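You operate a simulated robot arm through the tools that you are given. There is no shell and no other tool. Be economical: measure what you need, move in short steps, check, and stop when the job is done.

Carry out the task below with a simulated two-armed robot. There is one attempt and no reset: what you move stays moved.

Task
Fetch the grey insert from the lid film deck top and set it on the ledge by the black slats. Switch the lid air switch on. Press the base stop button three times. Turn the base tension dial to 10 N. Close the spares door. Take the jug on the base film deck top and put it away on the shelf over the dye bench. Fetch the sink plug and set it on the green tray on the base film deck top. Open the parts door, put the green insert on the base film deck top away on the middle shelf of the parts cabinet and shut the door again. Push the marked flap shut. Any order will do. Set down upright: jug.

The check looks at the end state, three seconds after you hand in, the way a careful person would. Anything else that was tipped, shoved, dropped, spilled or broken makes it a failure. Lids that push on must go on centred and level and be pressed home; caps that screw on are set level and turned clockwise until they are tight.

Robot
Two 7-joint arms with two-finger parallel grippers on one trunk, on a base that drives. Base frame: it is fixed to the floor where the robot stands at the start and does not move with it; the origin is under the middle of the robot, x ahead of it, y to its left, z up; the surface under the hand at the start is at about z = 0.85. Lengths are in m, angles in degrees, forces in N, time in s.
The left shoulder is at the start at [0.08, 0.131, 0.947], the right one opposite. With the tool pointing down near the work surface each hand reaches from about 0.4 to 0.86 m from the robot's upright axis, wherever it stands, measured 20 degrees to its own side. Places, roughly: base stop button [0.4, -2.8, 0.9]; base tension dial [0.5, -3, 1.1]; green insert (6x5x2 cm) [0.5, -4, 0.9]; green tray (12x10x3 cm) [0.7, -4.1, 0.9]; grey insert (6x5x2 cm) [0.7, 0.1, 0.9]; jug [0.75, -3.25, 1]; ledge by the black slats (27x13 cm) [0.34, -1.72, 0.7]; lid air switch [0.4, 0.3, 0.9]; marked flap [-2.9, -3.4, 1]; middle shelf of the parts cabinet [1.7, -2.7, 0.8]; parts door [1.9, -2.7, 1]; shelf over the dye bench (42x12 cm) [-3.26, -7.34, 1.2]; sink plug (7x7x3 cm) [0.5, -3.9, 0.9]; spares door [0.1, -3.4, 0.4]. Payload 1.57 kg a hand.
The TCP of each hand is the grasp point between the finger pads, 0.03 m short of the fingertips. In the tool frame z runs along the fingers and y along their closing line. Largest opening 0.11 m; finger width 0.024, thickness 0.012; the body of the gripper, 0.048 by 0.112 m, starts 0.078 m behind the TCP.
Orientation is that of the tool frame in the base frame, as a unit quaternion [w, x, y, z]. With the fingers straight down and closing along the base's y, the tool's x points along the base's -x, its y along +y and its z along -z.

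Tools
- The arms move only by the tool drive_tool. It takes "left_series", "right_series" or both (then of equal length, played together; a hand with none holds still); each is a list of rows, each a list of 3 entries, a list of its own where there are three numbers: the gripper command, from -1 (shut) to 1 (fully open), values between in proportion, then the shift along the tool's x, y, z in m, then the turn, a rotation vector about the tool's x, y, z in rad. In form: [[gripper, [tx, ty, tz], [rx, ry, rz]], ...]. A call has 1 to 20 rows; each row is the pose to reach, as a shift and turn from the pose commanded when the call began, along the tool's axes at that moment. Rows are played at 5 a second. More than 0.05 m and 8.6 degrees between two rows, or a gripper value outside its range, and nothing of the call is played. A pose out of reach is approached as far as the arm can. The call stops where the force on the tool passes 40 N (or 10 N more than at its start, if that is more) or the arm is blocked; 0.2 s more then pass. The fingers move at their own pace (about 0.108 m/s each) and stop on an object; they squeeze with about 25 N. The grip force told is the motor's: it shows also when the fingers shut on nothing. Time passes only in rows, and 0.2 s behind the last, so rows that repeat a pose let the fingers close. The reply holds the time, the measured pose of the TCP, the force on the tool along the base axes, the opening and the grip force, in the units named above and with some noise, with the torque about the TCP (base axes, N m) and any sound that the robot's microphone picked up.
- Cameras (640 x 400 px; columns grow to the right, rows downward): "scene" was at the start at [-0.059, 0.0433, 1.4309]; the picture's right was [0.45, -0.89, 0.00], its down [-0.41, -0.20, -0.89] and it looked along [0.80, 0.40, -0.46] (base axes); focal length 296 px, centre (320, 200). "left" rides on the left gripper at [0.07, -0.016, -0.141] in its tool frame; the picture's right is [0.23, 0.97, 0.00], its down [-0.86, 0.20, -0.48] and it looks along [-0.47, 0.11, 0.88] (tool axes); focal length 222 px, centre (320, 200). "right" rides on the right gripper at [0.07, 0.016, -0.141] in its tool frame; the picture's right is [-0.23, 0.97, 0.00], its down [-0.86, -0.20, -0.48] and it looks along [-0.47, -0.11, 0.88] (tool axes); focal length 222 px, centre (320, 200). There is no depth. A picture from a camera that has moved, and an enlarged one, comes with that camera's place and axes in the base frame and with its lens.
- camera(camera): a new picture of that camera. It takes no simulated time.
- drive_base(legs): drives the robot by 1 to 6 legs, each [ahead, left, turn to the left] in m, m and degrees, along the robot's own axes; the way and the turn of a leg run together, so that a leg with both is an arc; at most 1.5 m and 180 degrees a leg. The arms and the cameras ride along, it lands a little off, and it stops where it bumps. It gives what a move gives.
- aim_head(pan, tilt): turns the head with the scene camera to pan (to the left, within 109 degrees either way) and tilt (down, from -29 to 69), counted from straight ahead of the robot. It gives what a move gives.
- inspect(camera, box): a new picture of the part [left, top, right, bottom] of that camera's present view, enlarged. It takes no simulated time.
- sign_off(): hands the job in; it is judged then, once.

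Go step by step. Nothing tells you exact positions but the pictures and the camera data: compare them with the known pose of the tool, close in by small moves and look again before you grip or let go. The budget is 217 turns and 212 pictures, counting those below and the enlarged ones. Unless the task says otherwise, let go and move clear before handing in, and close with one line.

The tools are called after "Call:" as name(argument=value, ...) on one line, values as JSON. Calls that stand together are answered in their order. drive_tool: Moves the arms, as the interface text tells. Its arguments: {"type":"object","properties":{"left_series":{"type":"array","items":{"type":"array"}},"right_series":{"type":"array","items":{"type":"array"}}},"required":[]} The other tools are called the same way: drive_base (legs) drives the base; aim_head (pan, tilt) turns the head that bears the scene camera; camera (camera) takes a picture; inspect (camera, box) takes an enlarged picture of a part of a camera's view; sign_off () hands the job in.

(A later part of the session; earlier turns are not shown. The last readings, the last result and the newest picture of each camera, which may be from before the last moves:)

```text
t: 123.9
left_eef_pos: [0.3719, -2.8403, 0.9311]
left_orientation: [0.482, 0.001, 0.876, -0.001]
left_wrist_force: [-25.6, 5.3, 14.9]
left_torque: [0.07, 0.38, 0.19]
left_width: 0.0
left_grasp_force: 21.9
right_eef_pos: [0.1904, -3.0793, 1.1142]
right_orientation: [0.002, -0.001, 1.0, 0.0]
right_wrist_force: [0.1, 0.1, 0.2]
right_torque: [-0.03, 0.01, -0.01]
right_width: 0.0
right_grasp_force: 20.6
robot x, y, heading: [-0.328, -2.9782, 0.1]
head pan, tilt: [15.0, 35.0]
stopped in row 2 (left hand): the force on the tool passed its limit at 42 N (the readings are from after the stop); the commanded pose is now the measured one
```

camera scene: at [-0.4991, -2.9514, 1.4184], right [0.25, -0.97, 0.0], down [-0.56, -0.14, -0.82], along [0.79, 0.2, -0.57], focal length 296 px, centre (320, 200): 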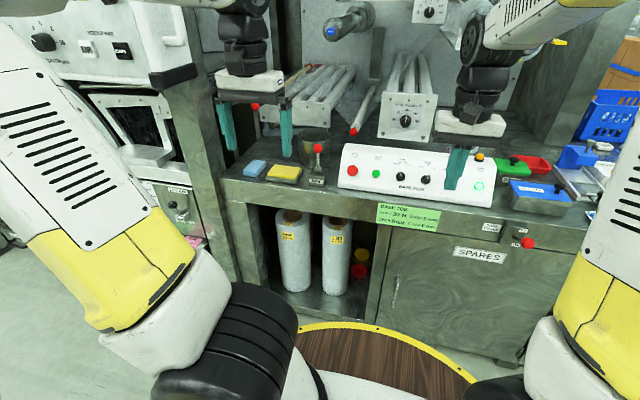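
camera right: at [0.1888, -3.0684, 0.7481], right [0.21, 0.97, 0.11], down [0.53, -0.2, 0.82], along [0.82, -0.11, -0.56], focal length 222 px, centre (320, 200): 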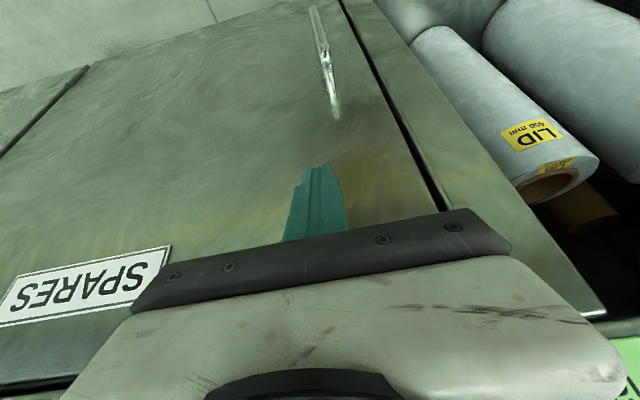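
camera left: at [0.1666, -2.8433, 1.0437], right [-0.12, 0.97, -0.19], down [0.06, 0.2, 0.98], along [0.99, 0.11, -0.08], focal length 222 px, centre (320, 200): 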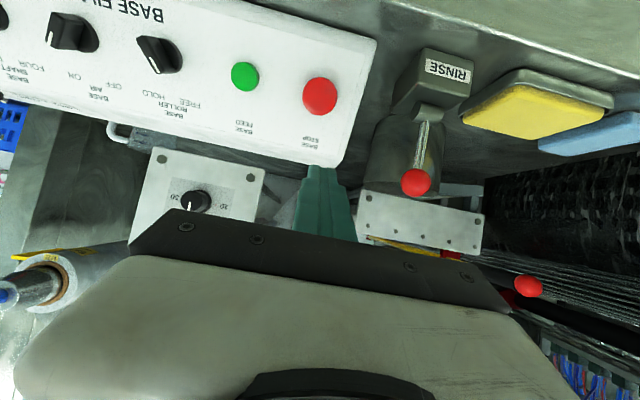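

One click heard. I'll retract and press a second time.

Call:
drive_tool(left_series=[[-1, [0, 0, -0.008], [0, 0, 0]], [-1, [0, 0, -0.016], [0, 0, 0]], [-1, [0, 0, -0.016], [0, 0, 0]]])

Call:
drive_tool(left_series=[[-1, [0, 0, 0.008], [0, 0, 0]], [-1, [0, 0, 0.013], [0, 0, 0]], [-1, [0, 0, 0.016], [0, 0, 0]]])

Call:
drive_tool(left_series=[[-1, [0, 0, -0.008], [0, 0, 0]], [-1, [0, 0, -0.016], [0, 0, 0]], [-1, [0, 0, -0.016], [0, 0, 0]]])

```text
t: 124.7
left_eef_pos: [0.3607, -2.8414, 0.9384]
left_orientation: [0.481, -0.001, 0.877, 0.001]
left_wrist_force: [0.3, 0.7, -1.0]
left_torque: [0.03, 0.0, -0.02]
left_width: 0.0
left_grasp_force: 21.6
right_eef_pos: [0.1924, -3.0799, 1.1126]
right_orientation: [0.002, 0.0, 1.0, 0.001]
right_wrist_force: [-0.4, 0.3, -0.3]
right_torque: [0.0, 0.0, -0.01]
right_width: 0.0002
right_grasp_force: 21.3
robot x, y, heading: [-0.325, -2.9795, -0.1]
head pan, tilt: [15.0, 35.0]
```

```text
t: 125.5
left_eef_pos: [0.3712, -2.8416, 0.93]
left_orientation: [0.48, 0.0, 0.877, 0.0]
left_wrist_force: [-36.3, 2.2, 13.3]
left_torque: [0.02, 0.7, 0.12]
left_width: 0.0
left_grasp_force: 21.5
right_eef_pos: [0.1912, -3.0787, 1.1133]
right_orientation: [0.002, -0.001, 1.0, 0.001]
right_wrist_force: [0.3, -0.1, -0.4]
right_torque: [-0.04, 0.0, 0.0]
right_width: 0.0
right_grasp_force: 21.9
robot x, y, heading: [-0.3261, -2.975, 0.3]
head pan, tilt: [15.0, 35.0]
heard: click
```

```text
t: 126.3
left_eef_pos: [0.3617, -2.8408, 0.9365]
left_orientation: [0.481, -0.001, 0.877, 0.001]
left_wrist_force: [-0.9, -1.4, -0.4]
left_torque: [0.02, 0.0, -0.04]
left_width: 0.0001
left_grasp_force: 21.2
right_eef_pos: [0.1936, -3.0786, 1.1123]
right_orientation: [0.002, -0.001, 1.0, 0.0]
right_wrist_force: [-0.1, 0.1, -0.6]
right_torque: [0.01, -0.02, -0.02]
right_width: 0.0
right_grasp_force: 21.6
robot x, y, heading: [-0.3231, -2.9759, 0.1]
head pan, tilt: [15.0, 35.0]
```

Two clicks so far. I'll press once more, then retract well clear.

Call:
drive_tool(left_series=[[-1, [0, 0, 0.008], [0, 0, 0]], [-1, [0, 0, 0.012], [0, 0, 0]], [-1, [0, 0, 0.015], [0, 0, 0]]])

Call:
drive_tool(left_series=[[-1, [0, 0, -0.04], [0, 0, 0]], [-1, [0, 0, -0.08], [0, 0, 0]], [-1, [-0.03, 0, -0.11], [0, 0, 0]], [-1, [-0.07, 0, -0.13], [0, 0, 0]]])

Call:
camera(camera="left")

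```text
t: 127.1
left_eef_pos: [0.3718, -2.8405, 0.9305]
left_orientation: [0.481, 0.0, 0.877, 0.0]
left_wrist_force: [-23.3, 5.6, 12.4]
left_torque: [0.16, 0.34, 0.14]
left_width: 0.0
left_grasp_force: 21.2
right_eef_pos: [0.191, -3.0795, 1.1115]
right_orientation: [0.003, -0.002, 1.0, -0.001]
right_wrist_force: [-0.4, 0.2, 0.4]
right_torque: [0.05, -0.03, 0.0]
right_width: 0.0001
right_grasp_force: 21.3
robot x, y, heading: [-0.3259, -2.9761, 0.1]
head pan, tilt: [15.0, 35.0]
heard: click
```

```text
t: 128.1
left_eef_pos: [0.2991, -2.8411, 1.0596]
left_orientation: [0.48, -0.001, 0.877, 0.0]
left_wrist_force: [0.6, -0.5, 0.0]
left_torque: [0.0, 0.02, -0.01]
left_width: 0.0001
left_grasp_force: 21.7
right_eef_pos: [0.1926, -3.0785, 1.1115]
right_orientation: [0.002, -0.002, 1.0, 0.0]
right_wrist_force: [-0.7, -0.1, -0.6]
right_torque: [-0.01, 0.02, 0.01]
right_width: 0.0001
right_grasp_force: 21.1
robot x, y, heading: [-0.3243, -2.9774, 0.1]
head pan, tilt: [15.0, 35.0]
```

```text
117 pictures are left
camera left: at [0.1436, -2.8578, 1.0774], right [-0.12, 0.97, -0.19], down [0.06, 0.2, 0.98], along [0.99, 0.11, -0.08], focal length 222 px, centre (320, 200)
```

left: 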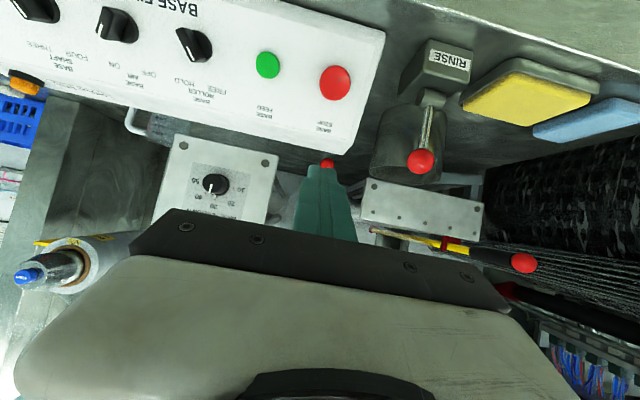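

That makes three clicks. Next I'll point the left hand straight at the tension dial with the fingers rolled 45°, ready for a 90° counter-clockwise turn.

Call:
drive_tool(left_series=[[-0.5, [-0.006, -0.031, 0.0084], [0, -0.1134, 0]], [-0.1, [-0.0116, -0.062, 0.0168], [0, -0.227, 0]], [0.1, [-0.0174, -0.093, 0.0252], [0, -0.34, 0]], [0.1, [-0.0232, -0.124, 0.0336], [0, -0.4536, 0]], [0.1, [-0.029, -0.155, 0.042], [0, -0.567, 0]]])

Call:
drive_tool(left_series=[[0.1, [0, 0, 0], [0, 0, 0.131]], [0.1, [0, 0, 0], [0, 0, 0.262]], [0.1, [0, 0, 0], [0, 0, 0.393]], [0.1, [0, 0, 0], [0, 0, 0.524]], [0.1, [0, 0, 0], [0, 0, 0.655]], [0.1, [0, 0, 0], [0, 0, 0.785]]])

Call:
camera(camera="left")

Call:
camera(camera="scene")

```text
t: 129.3
left_eef_pos: [0.3266, -2.8737, 1.0863]
left_orientation: [0.651, -0.001, 0.759, 0.001]
left_wrist_force: [-0.2, -0.1, -0.3]
left_torque: [0.0, -0.01, 0.03]
left_width: 0.0604
left_grasp_force: 0.0
left hand out of reach, approached as far as the arm can: row 2, 3, 4, 5
right_eef_pos: [0.1918, -3.0783, 1.1125]
right_orientation: [0.001, -0.002, 1.0, -0.001]
right_wrist_force: [0.3, -0.3, 0.0]
right_torque: [0.03, -0.02, 0.02]
right_width: 0.0
right_grasp_force: 21.1
robot x, y, heading: [-0.3263, -2.9779, 0.1]
head pan, tilt: [15.0, 35.0]
```

```text
t: 130.7
left_eef_pos: [0.3229, -2.871, 1.0861]
left_orientation: [0.601, 0.291, 0.701, 0.25]
left_wrist_force: [-0.3, 0.8, -0.2]
left_torque: [0.04, -0.04, -0.01]
left_width: 0.0606
left_grasp_force: 0.0
right_eef_pos: [0.1907, -3.0794, 1.1131]
right_orientation: [0.002, -0.002, 1.0, 0.0]
right_wrist_force: [-0.7, 0.5, 1.0]
right_torque: [0.0, 0.04, 0.02]
right_width: 0.0
right_grasp_force: 21.0
robot x, y, heading: [-0.3255, -2.9796, 0.2]
head pan, tilt: [15.0, 35.0]
```

```text
116 pictures are left
camera left: at [0.1745, -2.8336, 1.0481], right [0.08, 0.85, 0.52], down [-0.36, -0.47, 0.81], along [0.93, -0.25, 0.27], focal length 222 px, centre (320, 200)
```

left: 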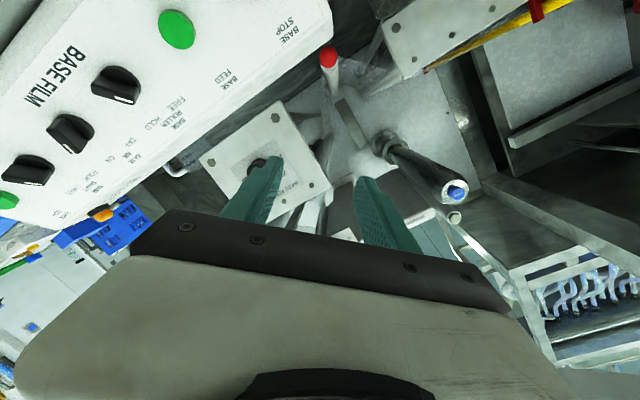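

```text
115 pictures are left
camera scene: at [-0.381, -2.9525, 1.4184], right [0.26, -0.97, 0.0], down [-0.55, -0.15, -0.82], along [0.79, 0.21, -0.57], focal length 296 px, centre (320, 200)
```

scene: 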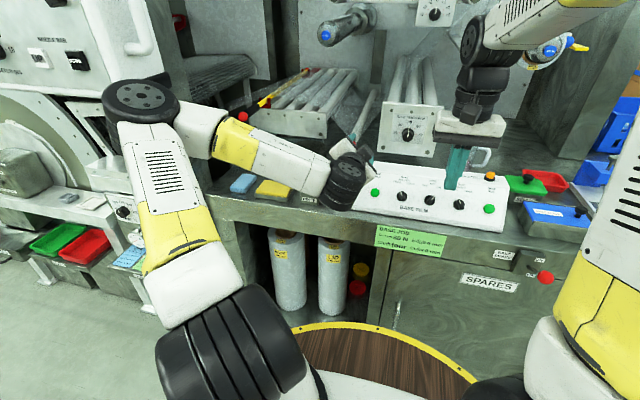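

The target is too far right for this arm pose. I'll shift the base right and slightly back so the dial lies on the left arm's side.

Call:
drive_base(legs=[[-0.1, 0, 0], [0, -0.2, 0]])

Call:
camera(camera="left")

```text
t: 133.0
left_eef_pos: [0.2262, -3.0717, 1.0873]
left_orientation: [0.601, 0.291, 0.701, 0.249]
left_wrist_force: [0.0, -0.5, 0.5]
left_torque: [-0.01, 0.02, 0.01]
left_width: 0.0607
left_grasp_force: 0.0
right_eef_pos: [0.0948, -3.2803, 1.1122]
right_orientation: [0.002, -0.001, 1.0, 0.0]
right_wrist_force: [0.0, -0.2, -0.7]
right_torque: [0.01, -0.02, -0.02]
right_width: 0.0
right_grasp_force: 21.3
robot x, y, heading: [-0.4253, -3.1779, 0.2]
head pan, tilt: [15.0, 35.0]
```

```text
114 pictures are left
camera left: at [0.0782, -3.0345, 1.048], right [0.08, 0.85, 0.52], down [-0.36, -0.46, 0.81], along [0.93, -0.25, 0.27], focal length 222 px, centre (320, 200)
```

left: 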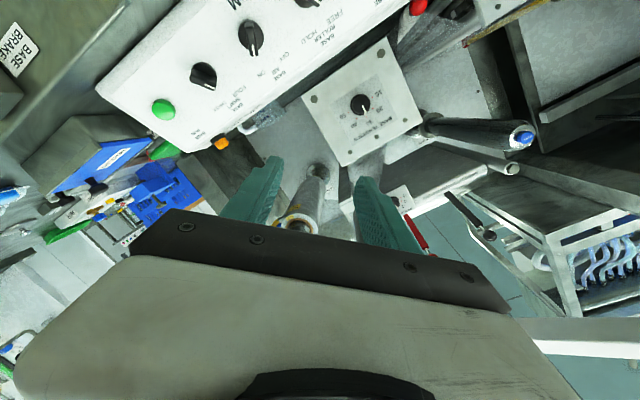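

Call:
drive_tool(left_series=[[0.1, [0.0105, 0.011, 0.0351], [-0.0215, -0.0215, 0]], [0.1, [0.021, 0.0219, 0.0703], [-0.043, -0.043, 0]], [0.1, [0.0314, 0.0329, 0.1054], [-0.0645, -0.0645, 0]], [0.1, [0.0419, 0.0438, 0.1406], [-0.086, -0.086, 0]], [0.1, [0.0524, 0.0548, 0.1757], [-0.1076, -0.1073, 0]], [0.1, [0.0524, 0.0548, 0.1757], [-0.1076, -0.1073, 0]]])

Call:
camera(camera="left")

Call:
inspect(camera="left", box=[240, 90, 400, 190])

```text
t: 134.4
left_eef_pos: [0.3983, -2.9779, 1.1355]
left_orientation: [0.628, 0.289, 0.678, 0.251]
left_wrist_force: [0.0, -0.1, 0.7]
left_torque: [0.03, -0.01, -0.03]
left_width: 0.0606
left_grasp_force: 0.1
left hand out of reach, approached as far as the arm can: row 1, 2, 3, 4, 5, 6
right_eef_pos: [0.0957, -3.2802, 1.1125]
right_orientation: [0.002, -0.002, 1.0, 0.0]
right_wrist_force: [-0.4, 0.1, 0.4]
right_torque: [-0.01, 0.01, 0.03]
right_width: 0.0
right_grasp_force: 21.2
robot x, y, heading: [-0.4208, -3.1752, 0.2]
head pan, tilt: [15.0, 35.0]
```

```text
113 pictures are left
camera left: at [0.254, -2.9364, 1.0876], right [0.07, 0.85, 0.52], down [-0.42, -0.45, 0.78], along [0.9, -0.27, 0.33], focal length 222 px, centre (320, 200)
```

left: 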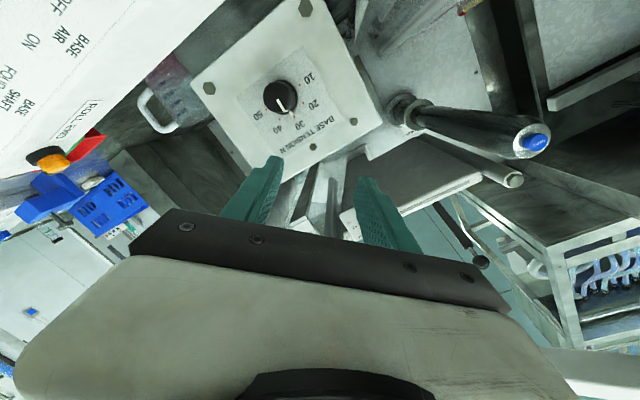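

```text
4.00 times, centred on (320, 140) of left
camera zoom: at [0.254, -2.9364, 1.0876], right [0.07, 0.85, 0.52], down [-0.42, -0.45, 0.78], along [0.9, -0.27, 0.33], focal length 888 px, centre (320, 440)
```

zoom: 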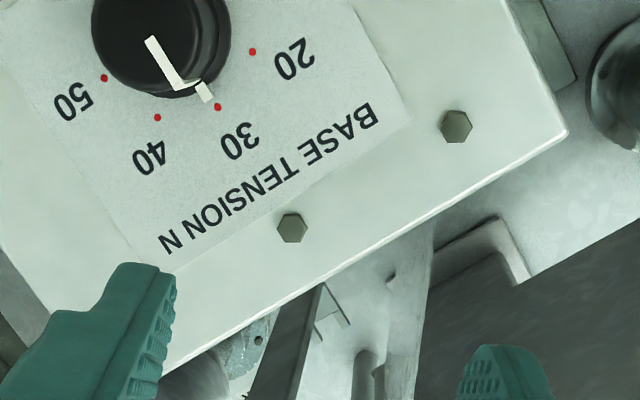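

The left wrist can't go level this low in this pose, but the right arm's camera-up pose worked earlier. I'll fold the left hand back to pointing down.

Call:
drive_tool(left_series=[[0.1, [0, 0, -0.03], [0, 0, -0.131]], [0.1, [0, 0, -0.06], [0, 0, -0.262]], [0.1, [0, 0, -0.09], [0, 0, -0.393]], [0.1, [0, 0, -0.12], [0, 0, -0.524]], [0.1, [0, 0, -0.15], [0, 0, -0.655]], [0.1, [0, 0, -0.18], [0, 0, -0.785]]])

Call:
drive_tool(left_series=[[0.1, [0, 0.01, 0], [0, 0.124, 0]], [0.1, [0, 0.02, 0], [0, 0.247, 0]], [0.1, [0, 0.03, 0], [0, 0.371, 0]], [0.1, [0, 0.04, 0], [0, 0.494, 0]], [0.1, [-0.01, 0.05, 0], [0, 0.618, 0]], [0.1, [-0.02, 0.06, 0], [0, 0.741, 0]], [0.1, [-0.03, 0.06, 0], [0, 0.865, 0]], [0.1, [-0.04, 0.06, 0], [0, 0.988, 0]], [0.1, [-0.05, 0.06, 0], [0, 1.112, 0]], [0.1, [-0.06, 0.06, 0], [0, 1.235, 0]], [0.1, [-0.06, 0.06, 0], [0, 1.359, 0]], [0.1, [-0.06, 0.06, 0], [0, 1.482, 0]]])

Call:
drive_tool(right_series=[[0, [0, 0, 0], [0, 0, 0.143]], [0, [0, 0, 0], [0, 0, 0.287]], [0, [0, 0, 0], [0, 0, 0.43]], [0, [0, 0, 0], [0, 0, 0.574]], [0, [0, 0, 0], [0, 0, 0.717]], [0, [0, 0, 0], [0, 0, 0.86]], [0, [0, 0, 0], [0, 0, 1.004]], [0, [0, 0, 0], [0, 0, 1.147]], [0, [0, 0, 0], [0, 0, 1.291]], [0, [0, 0, 0], [0, 0, 1.434]], [0, [0, 0, 0], [0, 0, 1.577]], [0, [0, 0, 0], [0, 0, 1.721]], [0, [0, 0, 0], [0, 0, 1.864]], [0, [0, 0, 0], [0, 0, 2.008]], [0, [0, 0, 0], [0, 0, 2.151]], [0, [0, 0, 0], [0, 0, 2.294]], [0, [0, 0, 0], [0, 0, 2.356]]])

```text
t: 135.8
left_eef_pos: [0.2205, -2.9717, 1.1529]
left_orientation: [0.676, 0.007, 0.737, -0.009]
left_wrist_force: [0.3, 0.4, -0.5]
left_torque: [0.03, -0.01, -0.01]
left_width: 0.0604
left_grasp_force: 0.1
right_eef_pos: [0.0955, -3.2802, 1.1117]
right_orientation: [0.002, -0.001, 1.0, 0.0]
right_wrist_force: [0.5, -0.4, -0.2]
right_torque: [-0.04, 0.03, 0.03]
right_width: 0.0
right_grasp_force: 21.2
robot x, y, heading: [-0.422, -3.1767, -0.0]
head pan, tilt: [15.0, 35.0]
```

```text
t: 138.4
left_eef_pos: [0.1848, -2.8864, 1.2049]
left_orientation: [0.002, 0.011, 1.0, -0.001]
left_wrist_force: [-0.8, 0.2, 0.3]
left_torque: [0.01, -0.03, 0.02]
left_width: 0.0605
left_grasp_force: 0.0
left hand out of reach, approached as far as the arm can: row 11, 12
right_eef_pos: [0.0953, -3.2807, 1.1118]
right_orientation: [0.001, 0.0, 1.0, 0.0]
right_wrist_force: [-0.1, -0.5, -0.3]
right_torque: [0.03, -0.01, 0.0]
right_width: 0.0001
right_grasp_force: 21.2
robot x, y, heading: [-0.4236, -3.1784, 0.1]
head pan, tilt: [15.0, 35.0]
```

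```text
t: 142.0
left_eef_pos: [0.1855, -2.8866, 1.2036]
left_orientation: [0.002, 0.01, 1.0, -0.001]
left_wrist_force: [0.1, 0.2, 0.4]
left_torque: [0.01, 0.01, 0.01]
left_width: 0.0603
left_grasp_force: 0.0
right_eef_pos: [0.0956, -3.2811, 1.114]
right_orientation: [0.0, 0.924, 0.382, 0.003]
right_wrist_force: [0.0, 0.4, 0.0]
right_torque: [0.03, 0.03, 0.01]
right_width: 0.055
right_grasp_force: 0.0
robot x, y, heading: [-0.4213, -3.1794, 0.1]
head pan, tilt: [15.0, 35.0]
```

Call:
drive_tool(right_series=[[0, [0, 0, 0.005], [-0.0925, 0.0925, 0]], [0, [0, 0, 0.01], [-0.185, 0.185, 0]], [0, [0, 0, 0.015], [-0.2775, 0.2775, 0]], [0, [0, 0, 0.02], [-0.37, 0.37, 0]], [0, [0, 0, 0.025], [-0.4625, 0.4625, 0]], [0, [0, 0, 0.03], [-0.555, 0.555, 0]], [0, [0, 0, 0.035], [-0.6475, 0.6475, 0]], [0, [0, 0, 0.04], [-0.74, 0.74, 0]], [0, [0, 0, 0.045], [-0.8325, 0.8325, 0]], [0, [0, 0, 0.05], [-0.925, 0.925, 0]], [0, [0, 0, 0.05], [-1.0175, 1.0175, 0]], [0, [0, 0, 0.05], [-1.11, 1.11, 0]], [0, [0, 0, 0.05], [-1.11, 1.11, 0]]], left_series=[[0.1, [0.02, 0, 0], [0, 0, 0]], [0.1, [0.04, 0, 0], [0, 0, 0]], [0.1, [0.06, 0, 0], [0, 0, 0]], [0.1, [0.08, 0, 0], [0, 0, 0]], [0.1, [0.1, 0, 0], [0, 0, 0]], [0.1, [0.12, 0, 0], [0, 0, 0]], [0.1, [0.14, 0, 0], [0, 0, 0]], [0.1, [0.15, 0, 0], [0, 0, 0]], [0.1, [0.15, 0, 0], [0, 0, 0]], [0.1, [0.15, 0, 0], [0, 0, 0]], [0.1, [0.15, 0, 0], [0, 0, 0]], [0.1, [0.15, 0, 0], [0, 0, 0]], [0.1, [0.15, 0, 0], [0, 0, 0]]])

Call:
drive_base(legs=[[0, 0.38, 0]])

Call:
camera(camera="right")

Call:
camera(camera="scene")

```text
t: 144.8
left_eef_pos: [0.0331, -2.8845, 1.2024]
left_orientation: [0.001, 0.011, 1.0, -0.001]
left_wrist_force: [-0.4, -0.1, -0.1]
left_torque: [0.0, 0.01, -0.02]
left_width: 0.0603
left_grasp_force: 0.0
right_eef_pos: [0.1755, -3.2598, 1.0466]
right_orientation: [0.27, 0.652, 0.271, 0.655]
right_wrist_force: [-0.2, -0.3, -0.1]
right_torque: [-0.02, 0.0, 0.01]
right_width: 0.0548
right_grasp_force: 0.0
right hand out of reach, approached as far as the arm can: row 4, 5, 7, 8, 9, 10, 11, 12, 13
robot x, y, heading: [-0.4203, -3.1781, -0.4]
head pan, tilt: [15.0, 35.0]
```

```text
t: 147.2
left_eef_pos: [0.0294, -2.5012, 1.2035]
left_orientation: [0.001, 0.008, 1.0, -0.002]
left_wrist_force: [0.8, 0.5, 0.0]
left_torque: [0.02, -0.01, -0.01]
left_width: 0.0603
left_grasp_force: 0.0
right_eef_pos: [0.1754, -2.8772, 1.0452]
right_orientation: [0.268, 0.651, 0.273, 0.655]
right_wrist_force: [-1.1, -0.2, 0.0]
right_torque: [-0.01, 0.01, 0.02]
right_width: 0.055
right_grasp_force: 0.0
robot x, y, heading: [-0.4243, -2.7991, 0.3]
head pan, tilt: [15.0, 35.0]
```

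```text
111 pictures are left
camera right: at [0.0337, -2.84, 1.1062], right [0.01, -0.85, 0.53], down [-0.47, -0.47, -0.75], along [0.88, -0.24, -0.4], focal length 222 px, centre (320, 200)
```

right: 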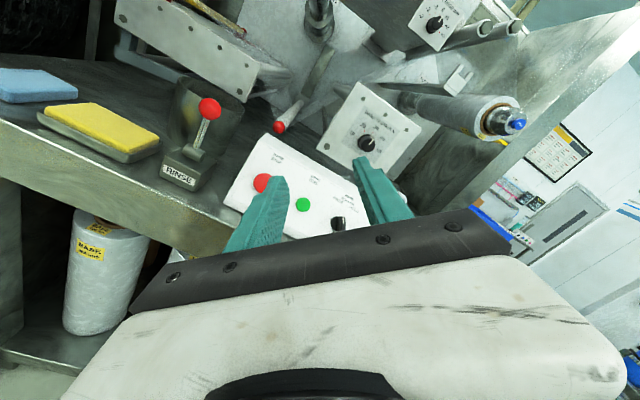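

```text
110 pictures are left
camera scene: at [-0.479, -2.7742, 1.4184], right [0.27, -0.96, 0.0], down [-0.55, -0.15, -0.82], along [0.79, 0.22, -0.57], focal length 296 px, centre (320, 200)
```

scene: 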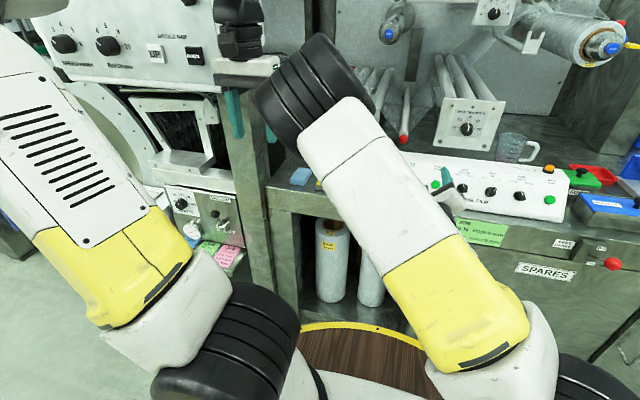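

The right hand is exactly level, rolled 45°, and the dial is in view. I'll move it in front of the knob.

Call:
drive_tool(right_series=[[0, [-0.0119, 0.0154, 0.0373], [0, 0, 0]], [0, [-0.0238, 0.0308, 0.0747], [0, 0, 0]], [0, [-0.0357, 0.0462, 0.112], [0, 0, 0]], [0, [-0.0477, 0.0617, 0.1493], [0, 0, 0]], [0, [-0.0596, 0.0771, 0.1867], [0, 0, 0]], [0, [-0.0715, 0.0925, 0.224], [0, 0, 0]], [0, [-0.0715, 0.0925, 0.224], [0, 0, 0]]])

Call:
camera(camera="right")

Call:
inspect(camera="right", box=[240, 90, 400, 190])

```text
t: 148.8
left_eef_pos: [0.0282, -2.5012, 1.2038]
left_orientation: [0.001, 0.009, 1.0, -0.001]
left_wrist_force: [-0.6, 0.1, -0.5]
left_torque: [0.0, -0.02, -0.02]
left_width: 0.0604
left_grasp_force: 0.2
right_eef_pos: [0.3455, -2.9096, 1.0913]
right_orientation: [0.27, 0.651, 0.273, 0.655]
right_wrist_force: [0.4, -0.5, 0.0]
right_torque: [-0.01, -0.03, 0.02]
right_width: 0.0551
right_grasp_force: 0.0
right hand out of reach, approached as far as the arm can: row 3, 4, 5, 6, 7
robot x, y, heading: [-0.4236, -2.7972, 0.3]
head pan, tilt: [15.0, 35.0]
```

```text
109 pictures are left
camera right: at [0.2035, -2.873, 1.1508], right [0.0, -0.85, 0.53], down [-0.47, -0.47, -0.75], along [0.88, -0.25, -0.4], focal length 222 px, centre (320, 200)
```

right: 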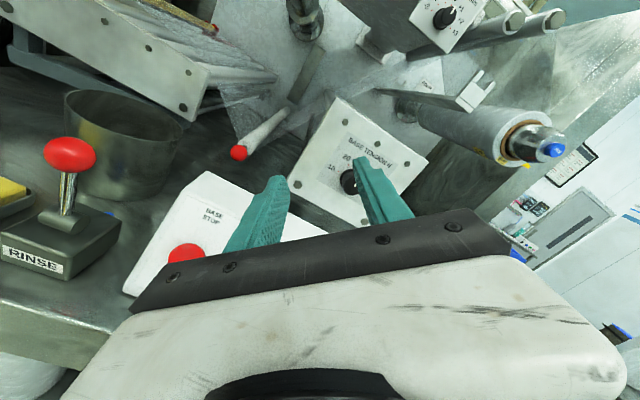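

```text
4.00 times, centred on (320, 140) of right
camera zoom: at [0.2035, -2.873, 1.1508], right [0.0, -0.85, 0.53], down [-0.47, -0.47, -0.75], along [0.88, -0.25, -0.4], focal length 888 px, centre (320, 440)
```

zoom: 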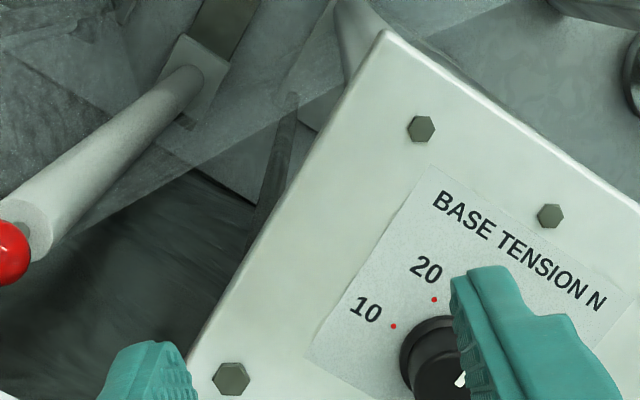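

Call:
drive_tool(right_series=[[0, [0, 0, -0.045], [0, 0, 0]], [0, [0, 0, -0.09], [0, 0, 0]], [0, [0, 0, -0.135], [0, 0, 0]], [0, [0, 0, -0.18], [0, 0, 0]], [0, [0.0, 0.0, -0.22], [0, 0, 0]]])

Call:
drive_base(legs=[[0.24, -0.1, 0]])

Call:
camera(camera="scene")

Call:
camera(camera="right")

```text
t: 150.0
left_eef_pos: [0.0292, -2.5022, 1.2023]
left_orientation: [0.001, 0.009, 1.0, 0.0]
left_wrist_force: [0.1, -0.5, 0.5]
left_torque: [0.05, 0.01, 0.0]
left_width: 0.0607
left_grasp_force: 0.1
right_eef_pos: [0.1851, -2.9039, 1.0924]
right_orientation: [0.269, 0.651, 0.274, 0.655]
right_wrist_force: [0.3, 0.0, -0.2]
right_torque: [-0.01, 0.0, -0.01]
right_width: 0.055
right_grasp_force: 0.1
right hand out of reach, approached as far as the arm can: row 4, 5
robot x, y, heading: [-0.4231, -2.7998, 0.3]
head pan, tilt: [15.0, 35.0]
```

```text
t: 151.3
left_eef_pos: [0.1284, -2.5366, 1.2016]
left_orientation: [-0.002, 0.002, 1.0, -0.002]
left_wrist_force: [-0.5, -0.5, -0.6]
left_torque: [0.03, -0.01, 0.0]
left_width: 0.0605
left_grasp_force: 0.2
right_eef_pos: [0.2874, -2.9403, 1.0907]
right_orientation: [0.268, 0.651, 0.274, 0.655]
right_wrist_force: [-0.4, -0.2, -0.1]
right_torque: [0.0, 0.0, 0.0]
right_width: 0.0551
right_grasp_force: 0.2
robot x, y, heading: [-0.3209, -2.8353, 0.5]
head pan, tilt: [15.0, 35.0]
stopped in leg 1: the robot was blocked; the commanded pose is now the measured one
```

```text
107 pictures are left
camera scene: at [-0.3777, -2.8123, 1.4184], right [0.27, -0.96, 0.0], down [-0.55, -0.15, -0.82], along [0.79, 0.22, -0.57], focal length 296 px, centre (320, 200)
```

scene: 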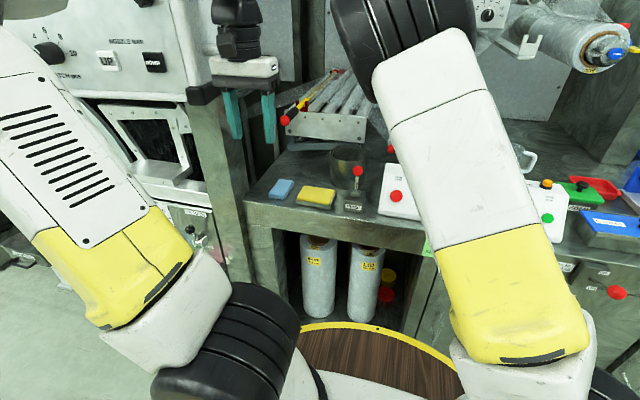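

```text
106 pictures are left
camera right: at [0.1453, -2.9043, 1.1515], right [0.01, -0.85, 0.53], down [-0.47, -0.47, -0.75], along [0.88, -0.24, -0.4], focal length 222 px, centre (320, 200)
```

right: 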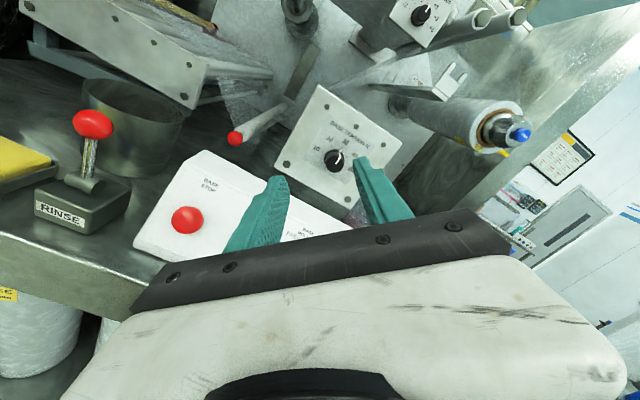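

The base stopped because the left arm is close to the console. A better approach is to turn the robot 40° left and use the left arm reaching inward, the mirror of the pose that worked before. I'll back off and restore the right hand first.

Call:
drive_base(legs=[[-0.25, 0, 0], [0, -0.5, 0]])

Call:
drive_tool(right_series=[[0, [0, 0, 0], [0.0925, -0.0925, 0]], [0, [0, 0, 0], [0.185, -0.185, 0]], [0, [0, 0, 0], [0.2775, -0.2775, 0]], [0, [0, 0, 0], [0.37, -0.37, 0]], [0, [0, 0, 0], [0.4625, -0.4625, 0]], [0, [0, 0, 0], [0.555, -0.555, 0]], [0, [0, 0, 0], [0.6475, -0.6475, 0]], [0, [0, 0, 0], [0.74, -0.74, 0]], [0, [0, 0, 0], [0.8325, -0.8325, 0]], [0, [0, 0, 0], [0.925, -0.925, 0]], [0, [0, 0, 0], [1.0175, -1.0175, 0]], [0, [0, 0, 0], [1.11, -1.11, 0]]])

Call:
drive_tool(right_series=[[0, [0, 0, 0], [0, 0, -0.14]], [0, [0, 0, 0], [0, 0, -0.28]], [0, [0, 0, 0], [0, 0, -0.42]], [0, [0, 0, 0], [0, 0, -0.56]], [0, [0, 0, 0], [0, 0, -0.7]], [0, [0, 0, 0], [0, 0, -0.84]], [0, [0, 0, 0], [0, 0, -0.98]], [0, [0, 0, 0], [0, 0, -1.12]], [0, [0, 0, 0], [0, 0, -1.26]], [0, [0, 0, 0], [0, 0, -1.4]], [0, [0, 0, 0], [0, 0, -1.54]], [0, [0, 0, 0], [0, 0, -1.68]], [0, [0, 0, 0], [0, 0, -1.82]], [0, [0, 0, 0], [0, 0, -1.96]], [0, [0, 0, 0], [0, 0, -2.1]], [0, [0, 0, 0], [0, 0, -2.24]], [0, [0, 0, 0], [0, 0, -2.356]]], left_series=[[0, [-0.005, 0, 0], [0, 0, -0.07]], [0, [-0.01, 0, 0], [0, 0, -0.14]], [0, [-0.015, 0, 0], [0, 0, -0.21]], [0, [-0.02, 0, 0], [0, 0, -0.28]], [0, [-0.025, 0, 0], [0, 0, -0.35]], [0, [-0.03, 0, 0], [0, 0, -0.42]], [0, [-0.035, 0, 0], [0, 0, -0.49]], [0, [-0.04, 0, 0], [0, 0, -0.56]], [0, [-0.045, 0, 0], [0, 0, -0.63]], [0, [-0.05, 0, 0], [0, 0, -0.7]], [0, [-0.055, 0, 0], [0, 0, -0.77]], [0, [-0.06, 0, 0], [0, 0, -0.84]], [0, [-0.065, 0, 0], [0, 0, -0.91]], [0, [-0.07, 0, 0], [0, 0, -0.98]], [0, [-0.075, 0, 0], [0, 0, -1.05]], [0, [-0.08, 0, 0], [0, 0, -1.12]], [0, [-0.08, 0, 0], [0, 0, -1.22]]])

```text
t: 155.7
left_eef_pos: [-0.119, -3.0462, 1.2017]
left_orientation: [-0.003, 0.011, 1.0, -0.001]
left_wrist_force: [0.2, -0.2, -0.9]
left_torque: [-0.03, 0.03, 0.01]
left_width: 0.0605
left_grasp_force: 0.1
right_eef_pos: [0.0324, -3.4538, 1.0917]
right_orientation: [0.272, 0.653, 0.269, 0.653]
right_wrist_force: [0.6, -0.2, -0.3]
right_torque: [-0.03, -0.05, -0.01]
right_width: 0.055
right_grasp_force: 0.2
robot x, y, heading: [-0.5739, -3.3407, -0.3]
head pan, tilt: [15.0, 35.0]
```

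```text
t: 158.2
left_eef_pos: [-0.1191, -3.046, 1.2022]
left_orientation: [-0.002, 0.012, 1.0, -0.001]
left_wrist_force: [0.2, -0.1, -1.2]
left_torque: [0.0, -0.01, 0.05]
left_width: 0.0605
left_grasp_force: 0.1
right_eef_pos: [0.033, -3.4551, 1.0898]
right_orientation: [0.0, 0.925, 0.381, 0.001]
right_wrist_force: [0.0, -0.3, 0.8]
right_torque: [0.03, -0.02, -0.01]
right_width: 0.0549
right_grasp_force: 0.1
robot x, y, heading: [-0.574, -3.3403, -0.3]
head pan, tilt: [15.0, 35.0]
```

```text
t: 161.8
left_eef_pos: [-0.0395, -3.0479, 1.2007]
left_orientation: [-0.002, -0.564, 0.826, -0.001]
left_wrist_force: [0.0, -0.1, 0.7]
left_torque: [-0.03, 0.04, 0.0]
left_width: 0.055
left_grasp_force: 0.1
right_eef_pos: [0.0336, -3.4546, 1.0903]
right_orientation: [0.002, 0.001, 1.0, 0.0]
right_wrist_force: [0.2, 0.0, 0.7]
right_torque: [0.02, -0.02, -0.01]
right_width: 0.0551
right_grasp_force: 0.0
robot x, y, heading: [-0.5774, -3.3388, -0.3]
head pan, tilt: [15.0, 35.0]
```

Call:
drive_tool(left_series=[[0, [0, 0, 0.01], [0.1241, 0.0419, 0]], [0, [0, 0, 0.02], [0.2482, 0.0838, 0]], [0, [0, 0, 0.03], [0.3723, 0.1257, 0]], [0, [0, 0, 0.04], [0.4963, 0.1677, 0]], [0, [0, 0, 0.05], [0.6204, 0.2096, 0]], [0, [0, 0, 0.06], [0.7445, 0.2515, 0]], [0, [0, 0, 0.07], [0.8686, 0.2934, 0]], [0, [0, 0, 0.08], [0.9927, 0.3353, 0]], [0, [0, 0, 0.09], [1.1168, 0.3773, 0]], [0, [0, 0, 0.1], [1.2408, 0.4192, 0]], [0, [0, 0, 0.11], [1.365, 0.4611, 0]], [0, [0, 0, 0.12], [1.489, 0.503, 0]], [0, [0, 0, 0.12], [1.489, 0.503, 0]]], right_series=[[0, [0.015, -0.014, -0.012], [0, 0, 0]], [0, [0.03, -0.028, -0.024], [0, 0, 0]], [0, [0.045, -0.042, -0.036], [0, 0, 0]], [0, [0.06, -0.056, -0.048], [0, 0, 0]], [0, [0.075, -0.07, -0.06], [0, 0, 0]], [0, [0.09, -0.084, -0.072], [0, 0, 0]], [0, [0.105, -0.098, -0.084], [0, 0, 0]], [0, [0.12, -0.112, -0.096], [0, 0, 0]], [0, [0.135, -0.126, -0.108], [0, 0, 0]], [0, [0.15, -0.14, -0.12], [0, 0, 0]], [0, [0.15, -0.14, -0.12], [0, 0, 0]], [0, [0.15, -0.14, -0.12], [0, 0, 0]], [0, [0.15, -0.14, -0.12], [0, 0, 0]]])

Call:
drive_base(legs=[[0.2, -0.09, 0], [0, 0, 40], [0.08, -0.1, 0]])

Call:
camera(camera="left")

Call:
camera(camera="scene")

```text
t: 164.7
left_eef_pos: [-0.0394, -3.0483, 1.0811]
left_orientation: [-0.191, 0.4, -0.582, 0.681]
left_wrist_force: [-0.2, 0.2, 0.3]
left_torque: [0.0, -0.01, 0.0]
left_width: 0.0552
left_grasp_force: 0.1
right_eef_pos: [-0.1174, -3.5919, 1.2092]
right_orientation: [0.001, 0.003, 1.0, 0.0]
right_wrist_force: [-0.1, -1.1, -0.1]
right_torque: [-0.02, 0.02, -0.02]
right_width: 0.0548
right_grasp_force: 0.0
robot x, y, heading: [-0.5754, -3.3452, -0.7]
head pan, tilt: [15.0, 35.0]
```

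```text
t: 169.1
left_eef_pos: [-0.0383, -2.8832, 1.0795]
left_orientation: [-0.417, 0.58, -0.404, 0.57]
left_wrist_force: [0.1, -0.3, -0.9]
left_torque: [-0.01, 0.0, 0.03]
left_width: 0.0548
left_grasp_force: 0.0
right_eef_pos: [0.2604, -3.3425, 1.209]
right_orientation: [0.002, -0.349, 0.937, 0.001]
right_wrist_force: [0.3, 0.1, 0.3]
right_torque: [-0.02, 0.0, -0.01]
right_width: 0.0551
right_grasp_force: 0.0
robot x, y, heading: [-0.2487, -3.4575, 40.6]
head pan, tilt: [15.0, 35.0]
```

```text
105 pictures are left
camera left: at [-0.1768, -2.947, 1.1193], right [0.01, -0.53, -0.85], down [-0.49, 0.73, -0.47], along [0.87, 0.42, -0.25], focal length 222 px, centre (320, 200)
```

left: 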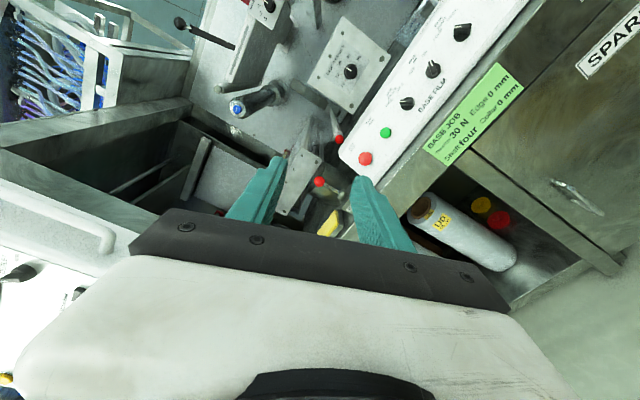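

```text
104 pictures are left
camera scene: at [-0.3052, -3.4712, 1.4184], right [0.83, -0.56, 0.0], down [-0.32, -0.47, -0.82], along [0.46, 0.68, -0.57], focal length 296 px, centre (320, 200)
```

scene: 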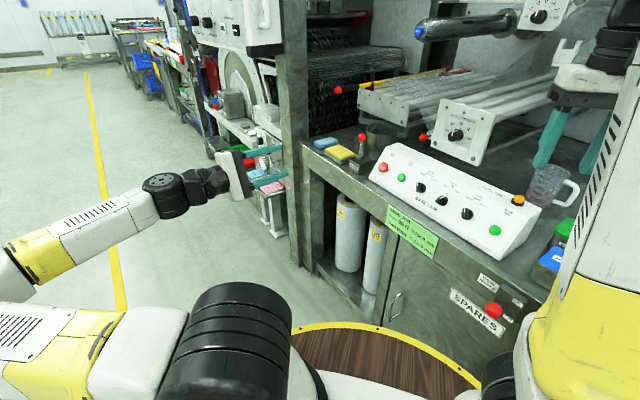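

The left hand now points exactly along +x. I'll move it in front of the dial.

Call:
drive_tool(left_series=[[0, [0.0108, 0.0056, 0.0435], [0, 0, 0]], [0, [0.0215, 0.0111, 0.087], [0, 0, 0]], [0, [0.0323, 0.0167, 0.1304], [0, 0, 0]], [0, [0.043, 0.0223, 0.1739], [0, 0, 0]], [0, [0.0538, 0.0279, 0.2174], [0, 0, 0]], [0, [0.0645, 0.0334, 0.2609], [0, 0, 0]], [0, [0.0753, 0.039, 0.3044], [0, 0, 0]], [0, [0.086, 0.0446, 0.3478], [0, 0, 0]], [0, [0.0968, 0.0501, 0.3913], [0, 0, 0]], [0, [0.1075, 0.0557, 0.4348], [0, 0, 0]], [0, [0.1075, 0.0557, 0.4348], [0, 0, 0]]])

Call:
inspect(camera="left", box=[220, 80, 420, 205])

Call:
inspect(camera="scene", box=[300, 60, 620, 260])

```text
t: 171.5
left_eef_pos: [0.3213, -2.9732, 1.0713]
left_orientation: [-0.418, 0.58, -0.404, 0.57]
left_wrist_force: [1.2, -0.1, -0.9]
left_torque: [0.0, -0.01, -0.04]
left_width: 0.055
left_grasp_force: 0.2
left hand out of reach, approached as far as the arm can: row 9, 10, 11
right_eef_pos: [0.2609, -3.3437, 1.2093]
right_orientation: [0.002, -0.35, 0.937, 0.001]
right_wrist_force: [0.2, 0.0, 0.3]
right_torque: [-0.03, 0.02, -0.01]
right_width: 0.055
right_grasp_force: 0.1
robot x, y, heading: [-0.2473, -3.4513, 40.9]
head pan, tilt: [15.0, 35.0]
```

```text
3.20 times, centred on (320, 142) of left
camera zoom: at [0.1824, -3.0374, 1.1091], right [0.01, -0.53, -0.85], down [-0.49, 0.73, -0.47], along [0.87, 0.42, -0.25], focal length 711 px, centre (320, 384)
```

zoom: 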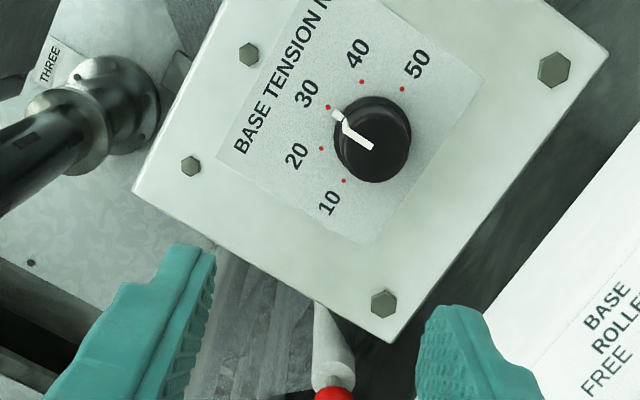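

```text
2.00 times, centred on (460, 160) of scene
camera zoom: at [-0.305, -3.4712, 1.4184], right [0.83, -0.56, 0.0], down [-0.32, -0.47, -0.82], along [0.46, 0.68, -0.57], focal length 592 px, centre (40, 280)
```

zoom: 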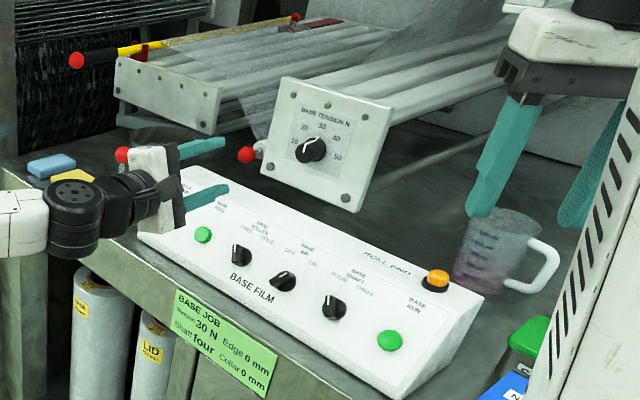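

Call:
drive_base(legs=[[0.066, -0.077, 0]])

Call:
inspect(camera="left", box=[220, 80, 420, 205])

```text
t: 172.7
left_eef_pos: [0.4218, -2.9878, 1.0697]
left_orientation: [-0.415, 0.58, -0.406, 0.571]
left_wrist_force: [-0.3, -0.5, 0.7]
left_torque: [0.01, 0.0, -0.01]
left_width: 0.0551
left_grasp_force: 0.1
right_eef_pos: [0.3608, -3.357, 1.2101]
right_orientation: [0.002, -0.347, 0.938, 0.001]
right_wrist_force: [0.3, -0.1, 0.4]
right_torque: [-0.02, 0.01, -0.01]
right_width: 0.0553
right_grasp_force: 0.0
robot x, y, heading: [-0.1452, -3.4687, 40.6]
head pan, tilt: [15.0, 35.0]
```

```text
3.20 times, centred on (320, 142) of left
camera zoom: at [0.2837, -3.0519, 1.1091], right [0.01, -0.53, -0.85], down [-0.49, 0.74, -0.47], along [0.87, 0.42, -0.25], focal length 711 px, centre (320, 384)
```

zoom: 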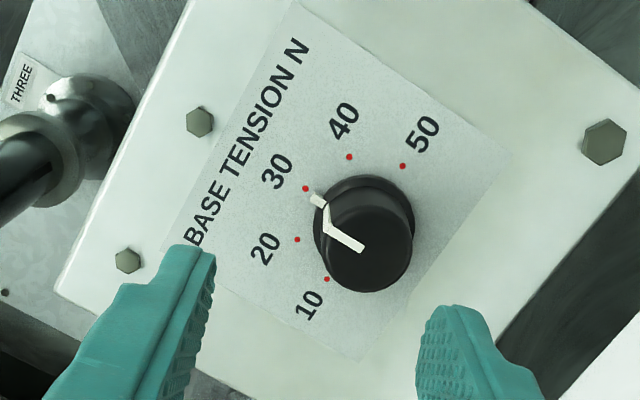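

The knob centre is at (-2.997, 1.059). I'll centre on it, advance and grip.

Call:
drive_tool(left_series=[[0, [0.0048, 0.0129, 0.0], [0, 0, 0]], [0, [0.0048, 0.0129, 0.03], [0, 0, 0]], [0, [0.0048, 0.0129, 0.05], [0, 0, 0]], [0, [0.0048, 0.0129, 0.065], [0, 0, 0]], [0, [0.0048, 0.0129, 0.065], [0, 0, 0]]])

Call:
inspect(camera="left", box=[220, 100, 420, 225])

```text
t: 173.9
left_eef_pos: [0.4214, -2.9841, 1.0617]
left_orientation: [-0.415, 0.579, -0.406, 0.572]
left_wrist_force: [0.2, -0.3, -0.8]
left_torque: [0.01, -0.02, -0.04]
left_width: 0.0551
left_grasp_force: 0.0
left hand out of reach, approached as far as the arm can: row 1, 2, 3, 4, 5
right_eef_pos: [0.3619, -3.3578, 1.2103]
right_orientation: [0.002, -0.347, 0.938, 0.0]
right_wrist_force: [0.5, 0.5, -0.1]
right_torque: [-0.02, -0.02, 0.01]
right_width: 0.055
right_grasp_force: 0.1
robot x, y, heading: [-0.1484, -3.464, 40.8]
head pan, tilt: [15.0, 35.0]
```

```text
3.20 times, centred on (320, 162) of left
camera zoom: at [0.284, -3.0486, 1.0998], right [0.01, -0.53, -0.85], down [-0.49, 0.74, -0.47], along [0.87, 0.42, -0.25], focal length 711 px, centre (320, 320)
```

zoom: 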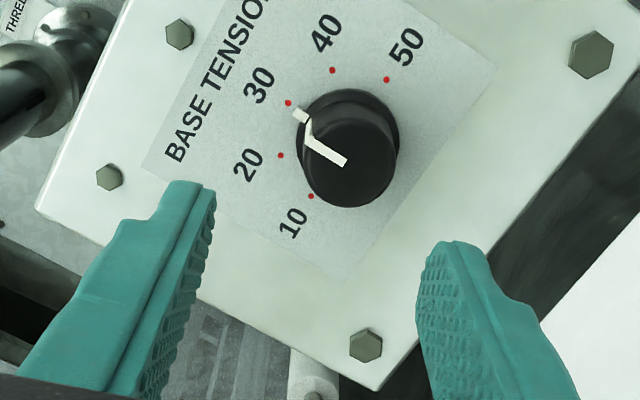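

Call:
drive_tool(left_series=[[0, [0, 0, -0.035], [0, 0, 0]], [0, [0, 0, -0.07], [0, 0, 0]], [0, [0, 0, -0.1], [0, 0, 0]]])

Call:
drive_base(legs=[[0.079, -0.084, 0]])

Call:
inspect(camera="left", box=[220, 80, 420, 205])

```text
t: 174.7
left_eef_pos: [0.3266, -2.9858, 1.0654]
left_orientation: [-0.416, 0.579, -0.406, 0.572]
left_wrist_force: [0.0, 0.7, -0.6]
left_torque: [0.03, -0.01, 0.02]
left_width: 0.055
left_grasp_force: 0.0
right_eef_pos: [0.3618, -3.3576, 1.2098]
right_orientation: [0.003, -0.347, 0.938, 0.001]
right_wrist_force: [0.0, 1.0, -0.4]
right_torque: [0.01, 0.01, 0.0]
right_width: 0.0553
right_grasp_force: 0.0
robot x, y, heading: [-0.1473, -3.468, 40.7]
head pan, tilt: [15.0, 35.0]
```

```text
t: 175.9
left_eef_pos: [0.4403, -3.0015, 1.0658]
left_orientation: [-0.414, 0.579, -0.408, 0.571]
left_wrist_force: [0.6, -0.2, 0.9]
left_torque: [0.02, 0.03, -0.02]
left_width: 0.0549
left_grasp_force: 0.1
right_eef_pos: [0.4752, -3.3737, 1.2097]
right_orientation: [0.002, -0.346, 0.938, 0.001]
right_wrist_force: [0.6, -0.4, -0.7]
right_torque: [-0.05, 0.02, 0.02]
right_width: 0.0551
right_grasp_force: 0.1
robot x, y, heading: [-0.0323, -3.4818, 40.7]
head pan, tilt: [15.0, 35.0]
```

```text
3.20 times, centred on (320, 142) of left
camera zoom: at [0.3019, -3.0652, 1.1037], right [0.01, -0.53, -0.85], down [-0.49, 0.74, -0.47], along [0.87, 0.42, -0.25], focal length 711 px, centre (320, 384)
```

zoom: 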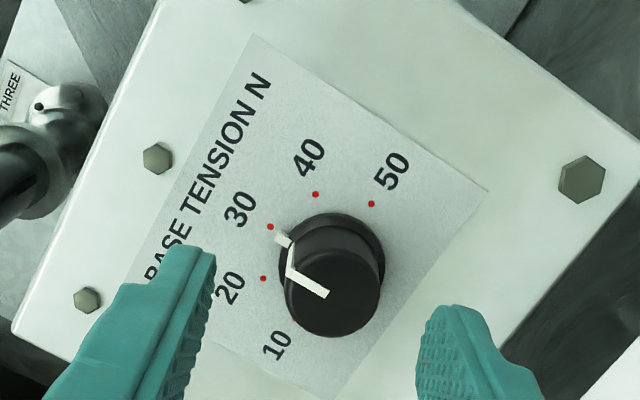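

Call:
drive_tool(left_series=[[0, [-0.0068, 0.0048, 0.0], [0, 0, 0]], [0, [-0.0068, 0.0048, 0.02], [0, 0, 0]], [0, [-0.0068, 0.0048, 0.035], [0, 0, 0]], [0, [-0.0068, 0.0048, 0.045], [0, 0, 0]], [0, [-0.0068, 0.0048, 0.045], [0, 0, 0]]])

Call:
inspect(camera="left", box=[220, 120, 420, 245])

```text
t: 177.1
left_eef_pos: [0.4866, -2.9979, 1.0594]
left_orientation: [-0.415, 0.58, -0.407, 0.571]
left_wrist_force: [0.4, 0.0, 0.1]
left_torque: [0.0, -0.01, 0.02]
left_width: 0.0552
left_grasp_force: 0.0
right_eef_pos: [0.4773, -3.3722, 1.2099]
right_orientation: [0.001, -0.347, 0.938, 0.001]
right_wrist_force: [0.5, -0.6, -1.2]
right_torque: [0.0, 0.0, -0.01]
right_width: 0.0551
right_grasp_force: 0.2
robot x, y, heading: [-0.0303, -3.4857, 40.4]
head pan, tilt: [15.0, 35.0]
```

```text
3.20 times, centred on (320, 182) of left
camera zoom: at [0.3472, -3.0599, 1.0976], right [0.01, -0.53, -0.85], down [-0.49, 0.74, -0.47], along [0.87, 0.42, -0.25], focal length 711 px, centre (320, 256)
```

zoom: 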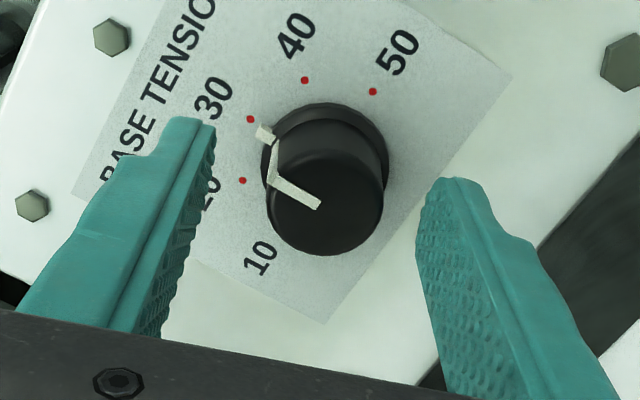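

Call:
drive_tool(left_series=[[0, [0, 0, 0.006], [0, 0, 0]], [-0.3, [0, 0, 0.006], [0, 0, 0]], [-0.6, [0, 0, 0.006], [0, 0, 0]], [-0.6, [0, 0, 0.006], [0, 0, 0]]])

Call:
inspect(camera="left", box=[220, 120, 420, 245])

```text
t: 178.1
left_eef_pos: [0.4925, -2.996, 1.0564]
left_orientation: [-0.414, 0.58, -0.407, 0.572]
left_wrist_force: [-3.7, -5.7, -22.4]
left_torque: [-0.13, 0.68, -0.01]
left_width: 0.032
left_grasp_force: 40.8
right_eef_pos: [0.4766, -3.3729, 1.2097]
right_orientation: [0.002, -0.347, 0.938, 0.001]
right_wrist_force: [-1.3, -0.4, 0.6]
right_torque: [0.01, 0.04, -0.02]
right_width: 0.0549
right_grasp_force: 0.0
robot x, y, heading: [-0.0341, -3.4824, 40.5]
head pan, tilt: [15.0, 35.0]
```

```text
3.20 times, centred on (320, 182) of left
camera zoom: at [0.3535, -3.0596, 1.0959], right [0.0, -0.53, -0.85], down [-0.49, 0.74, -0.47], along [0.87, 0.42, -0.26], focal length 711 px, centre (320, 256)
```

zoom: 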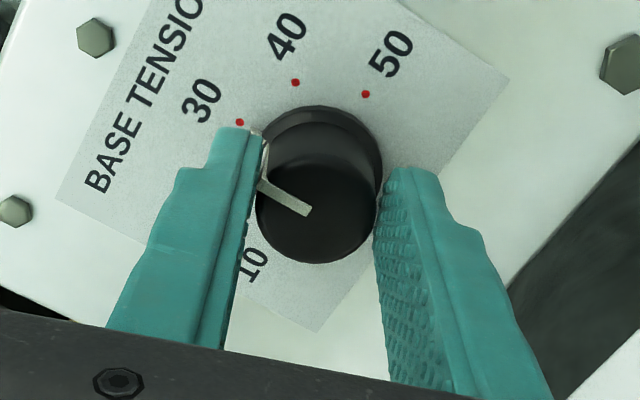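

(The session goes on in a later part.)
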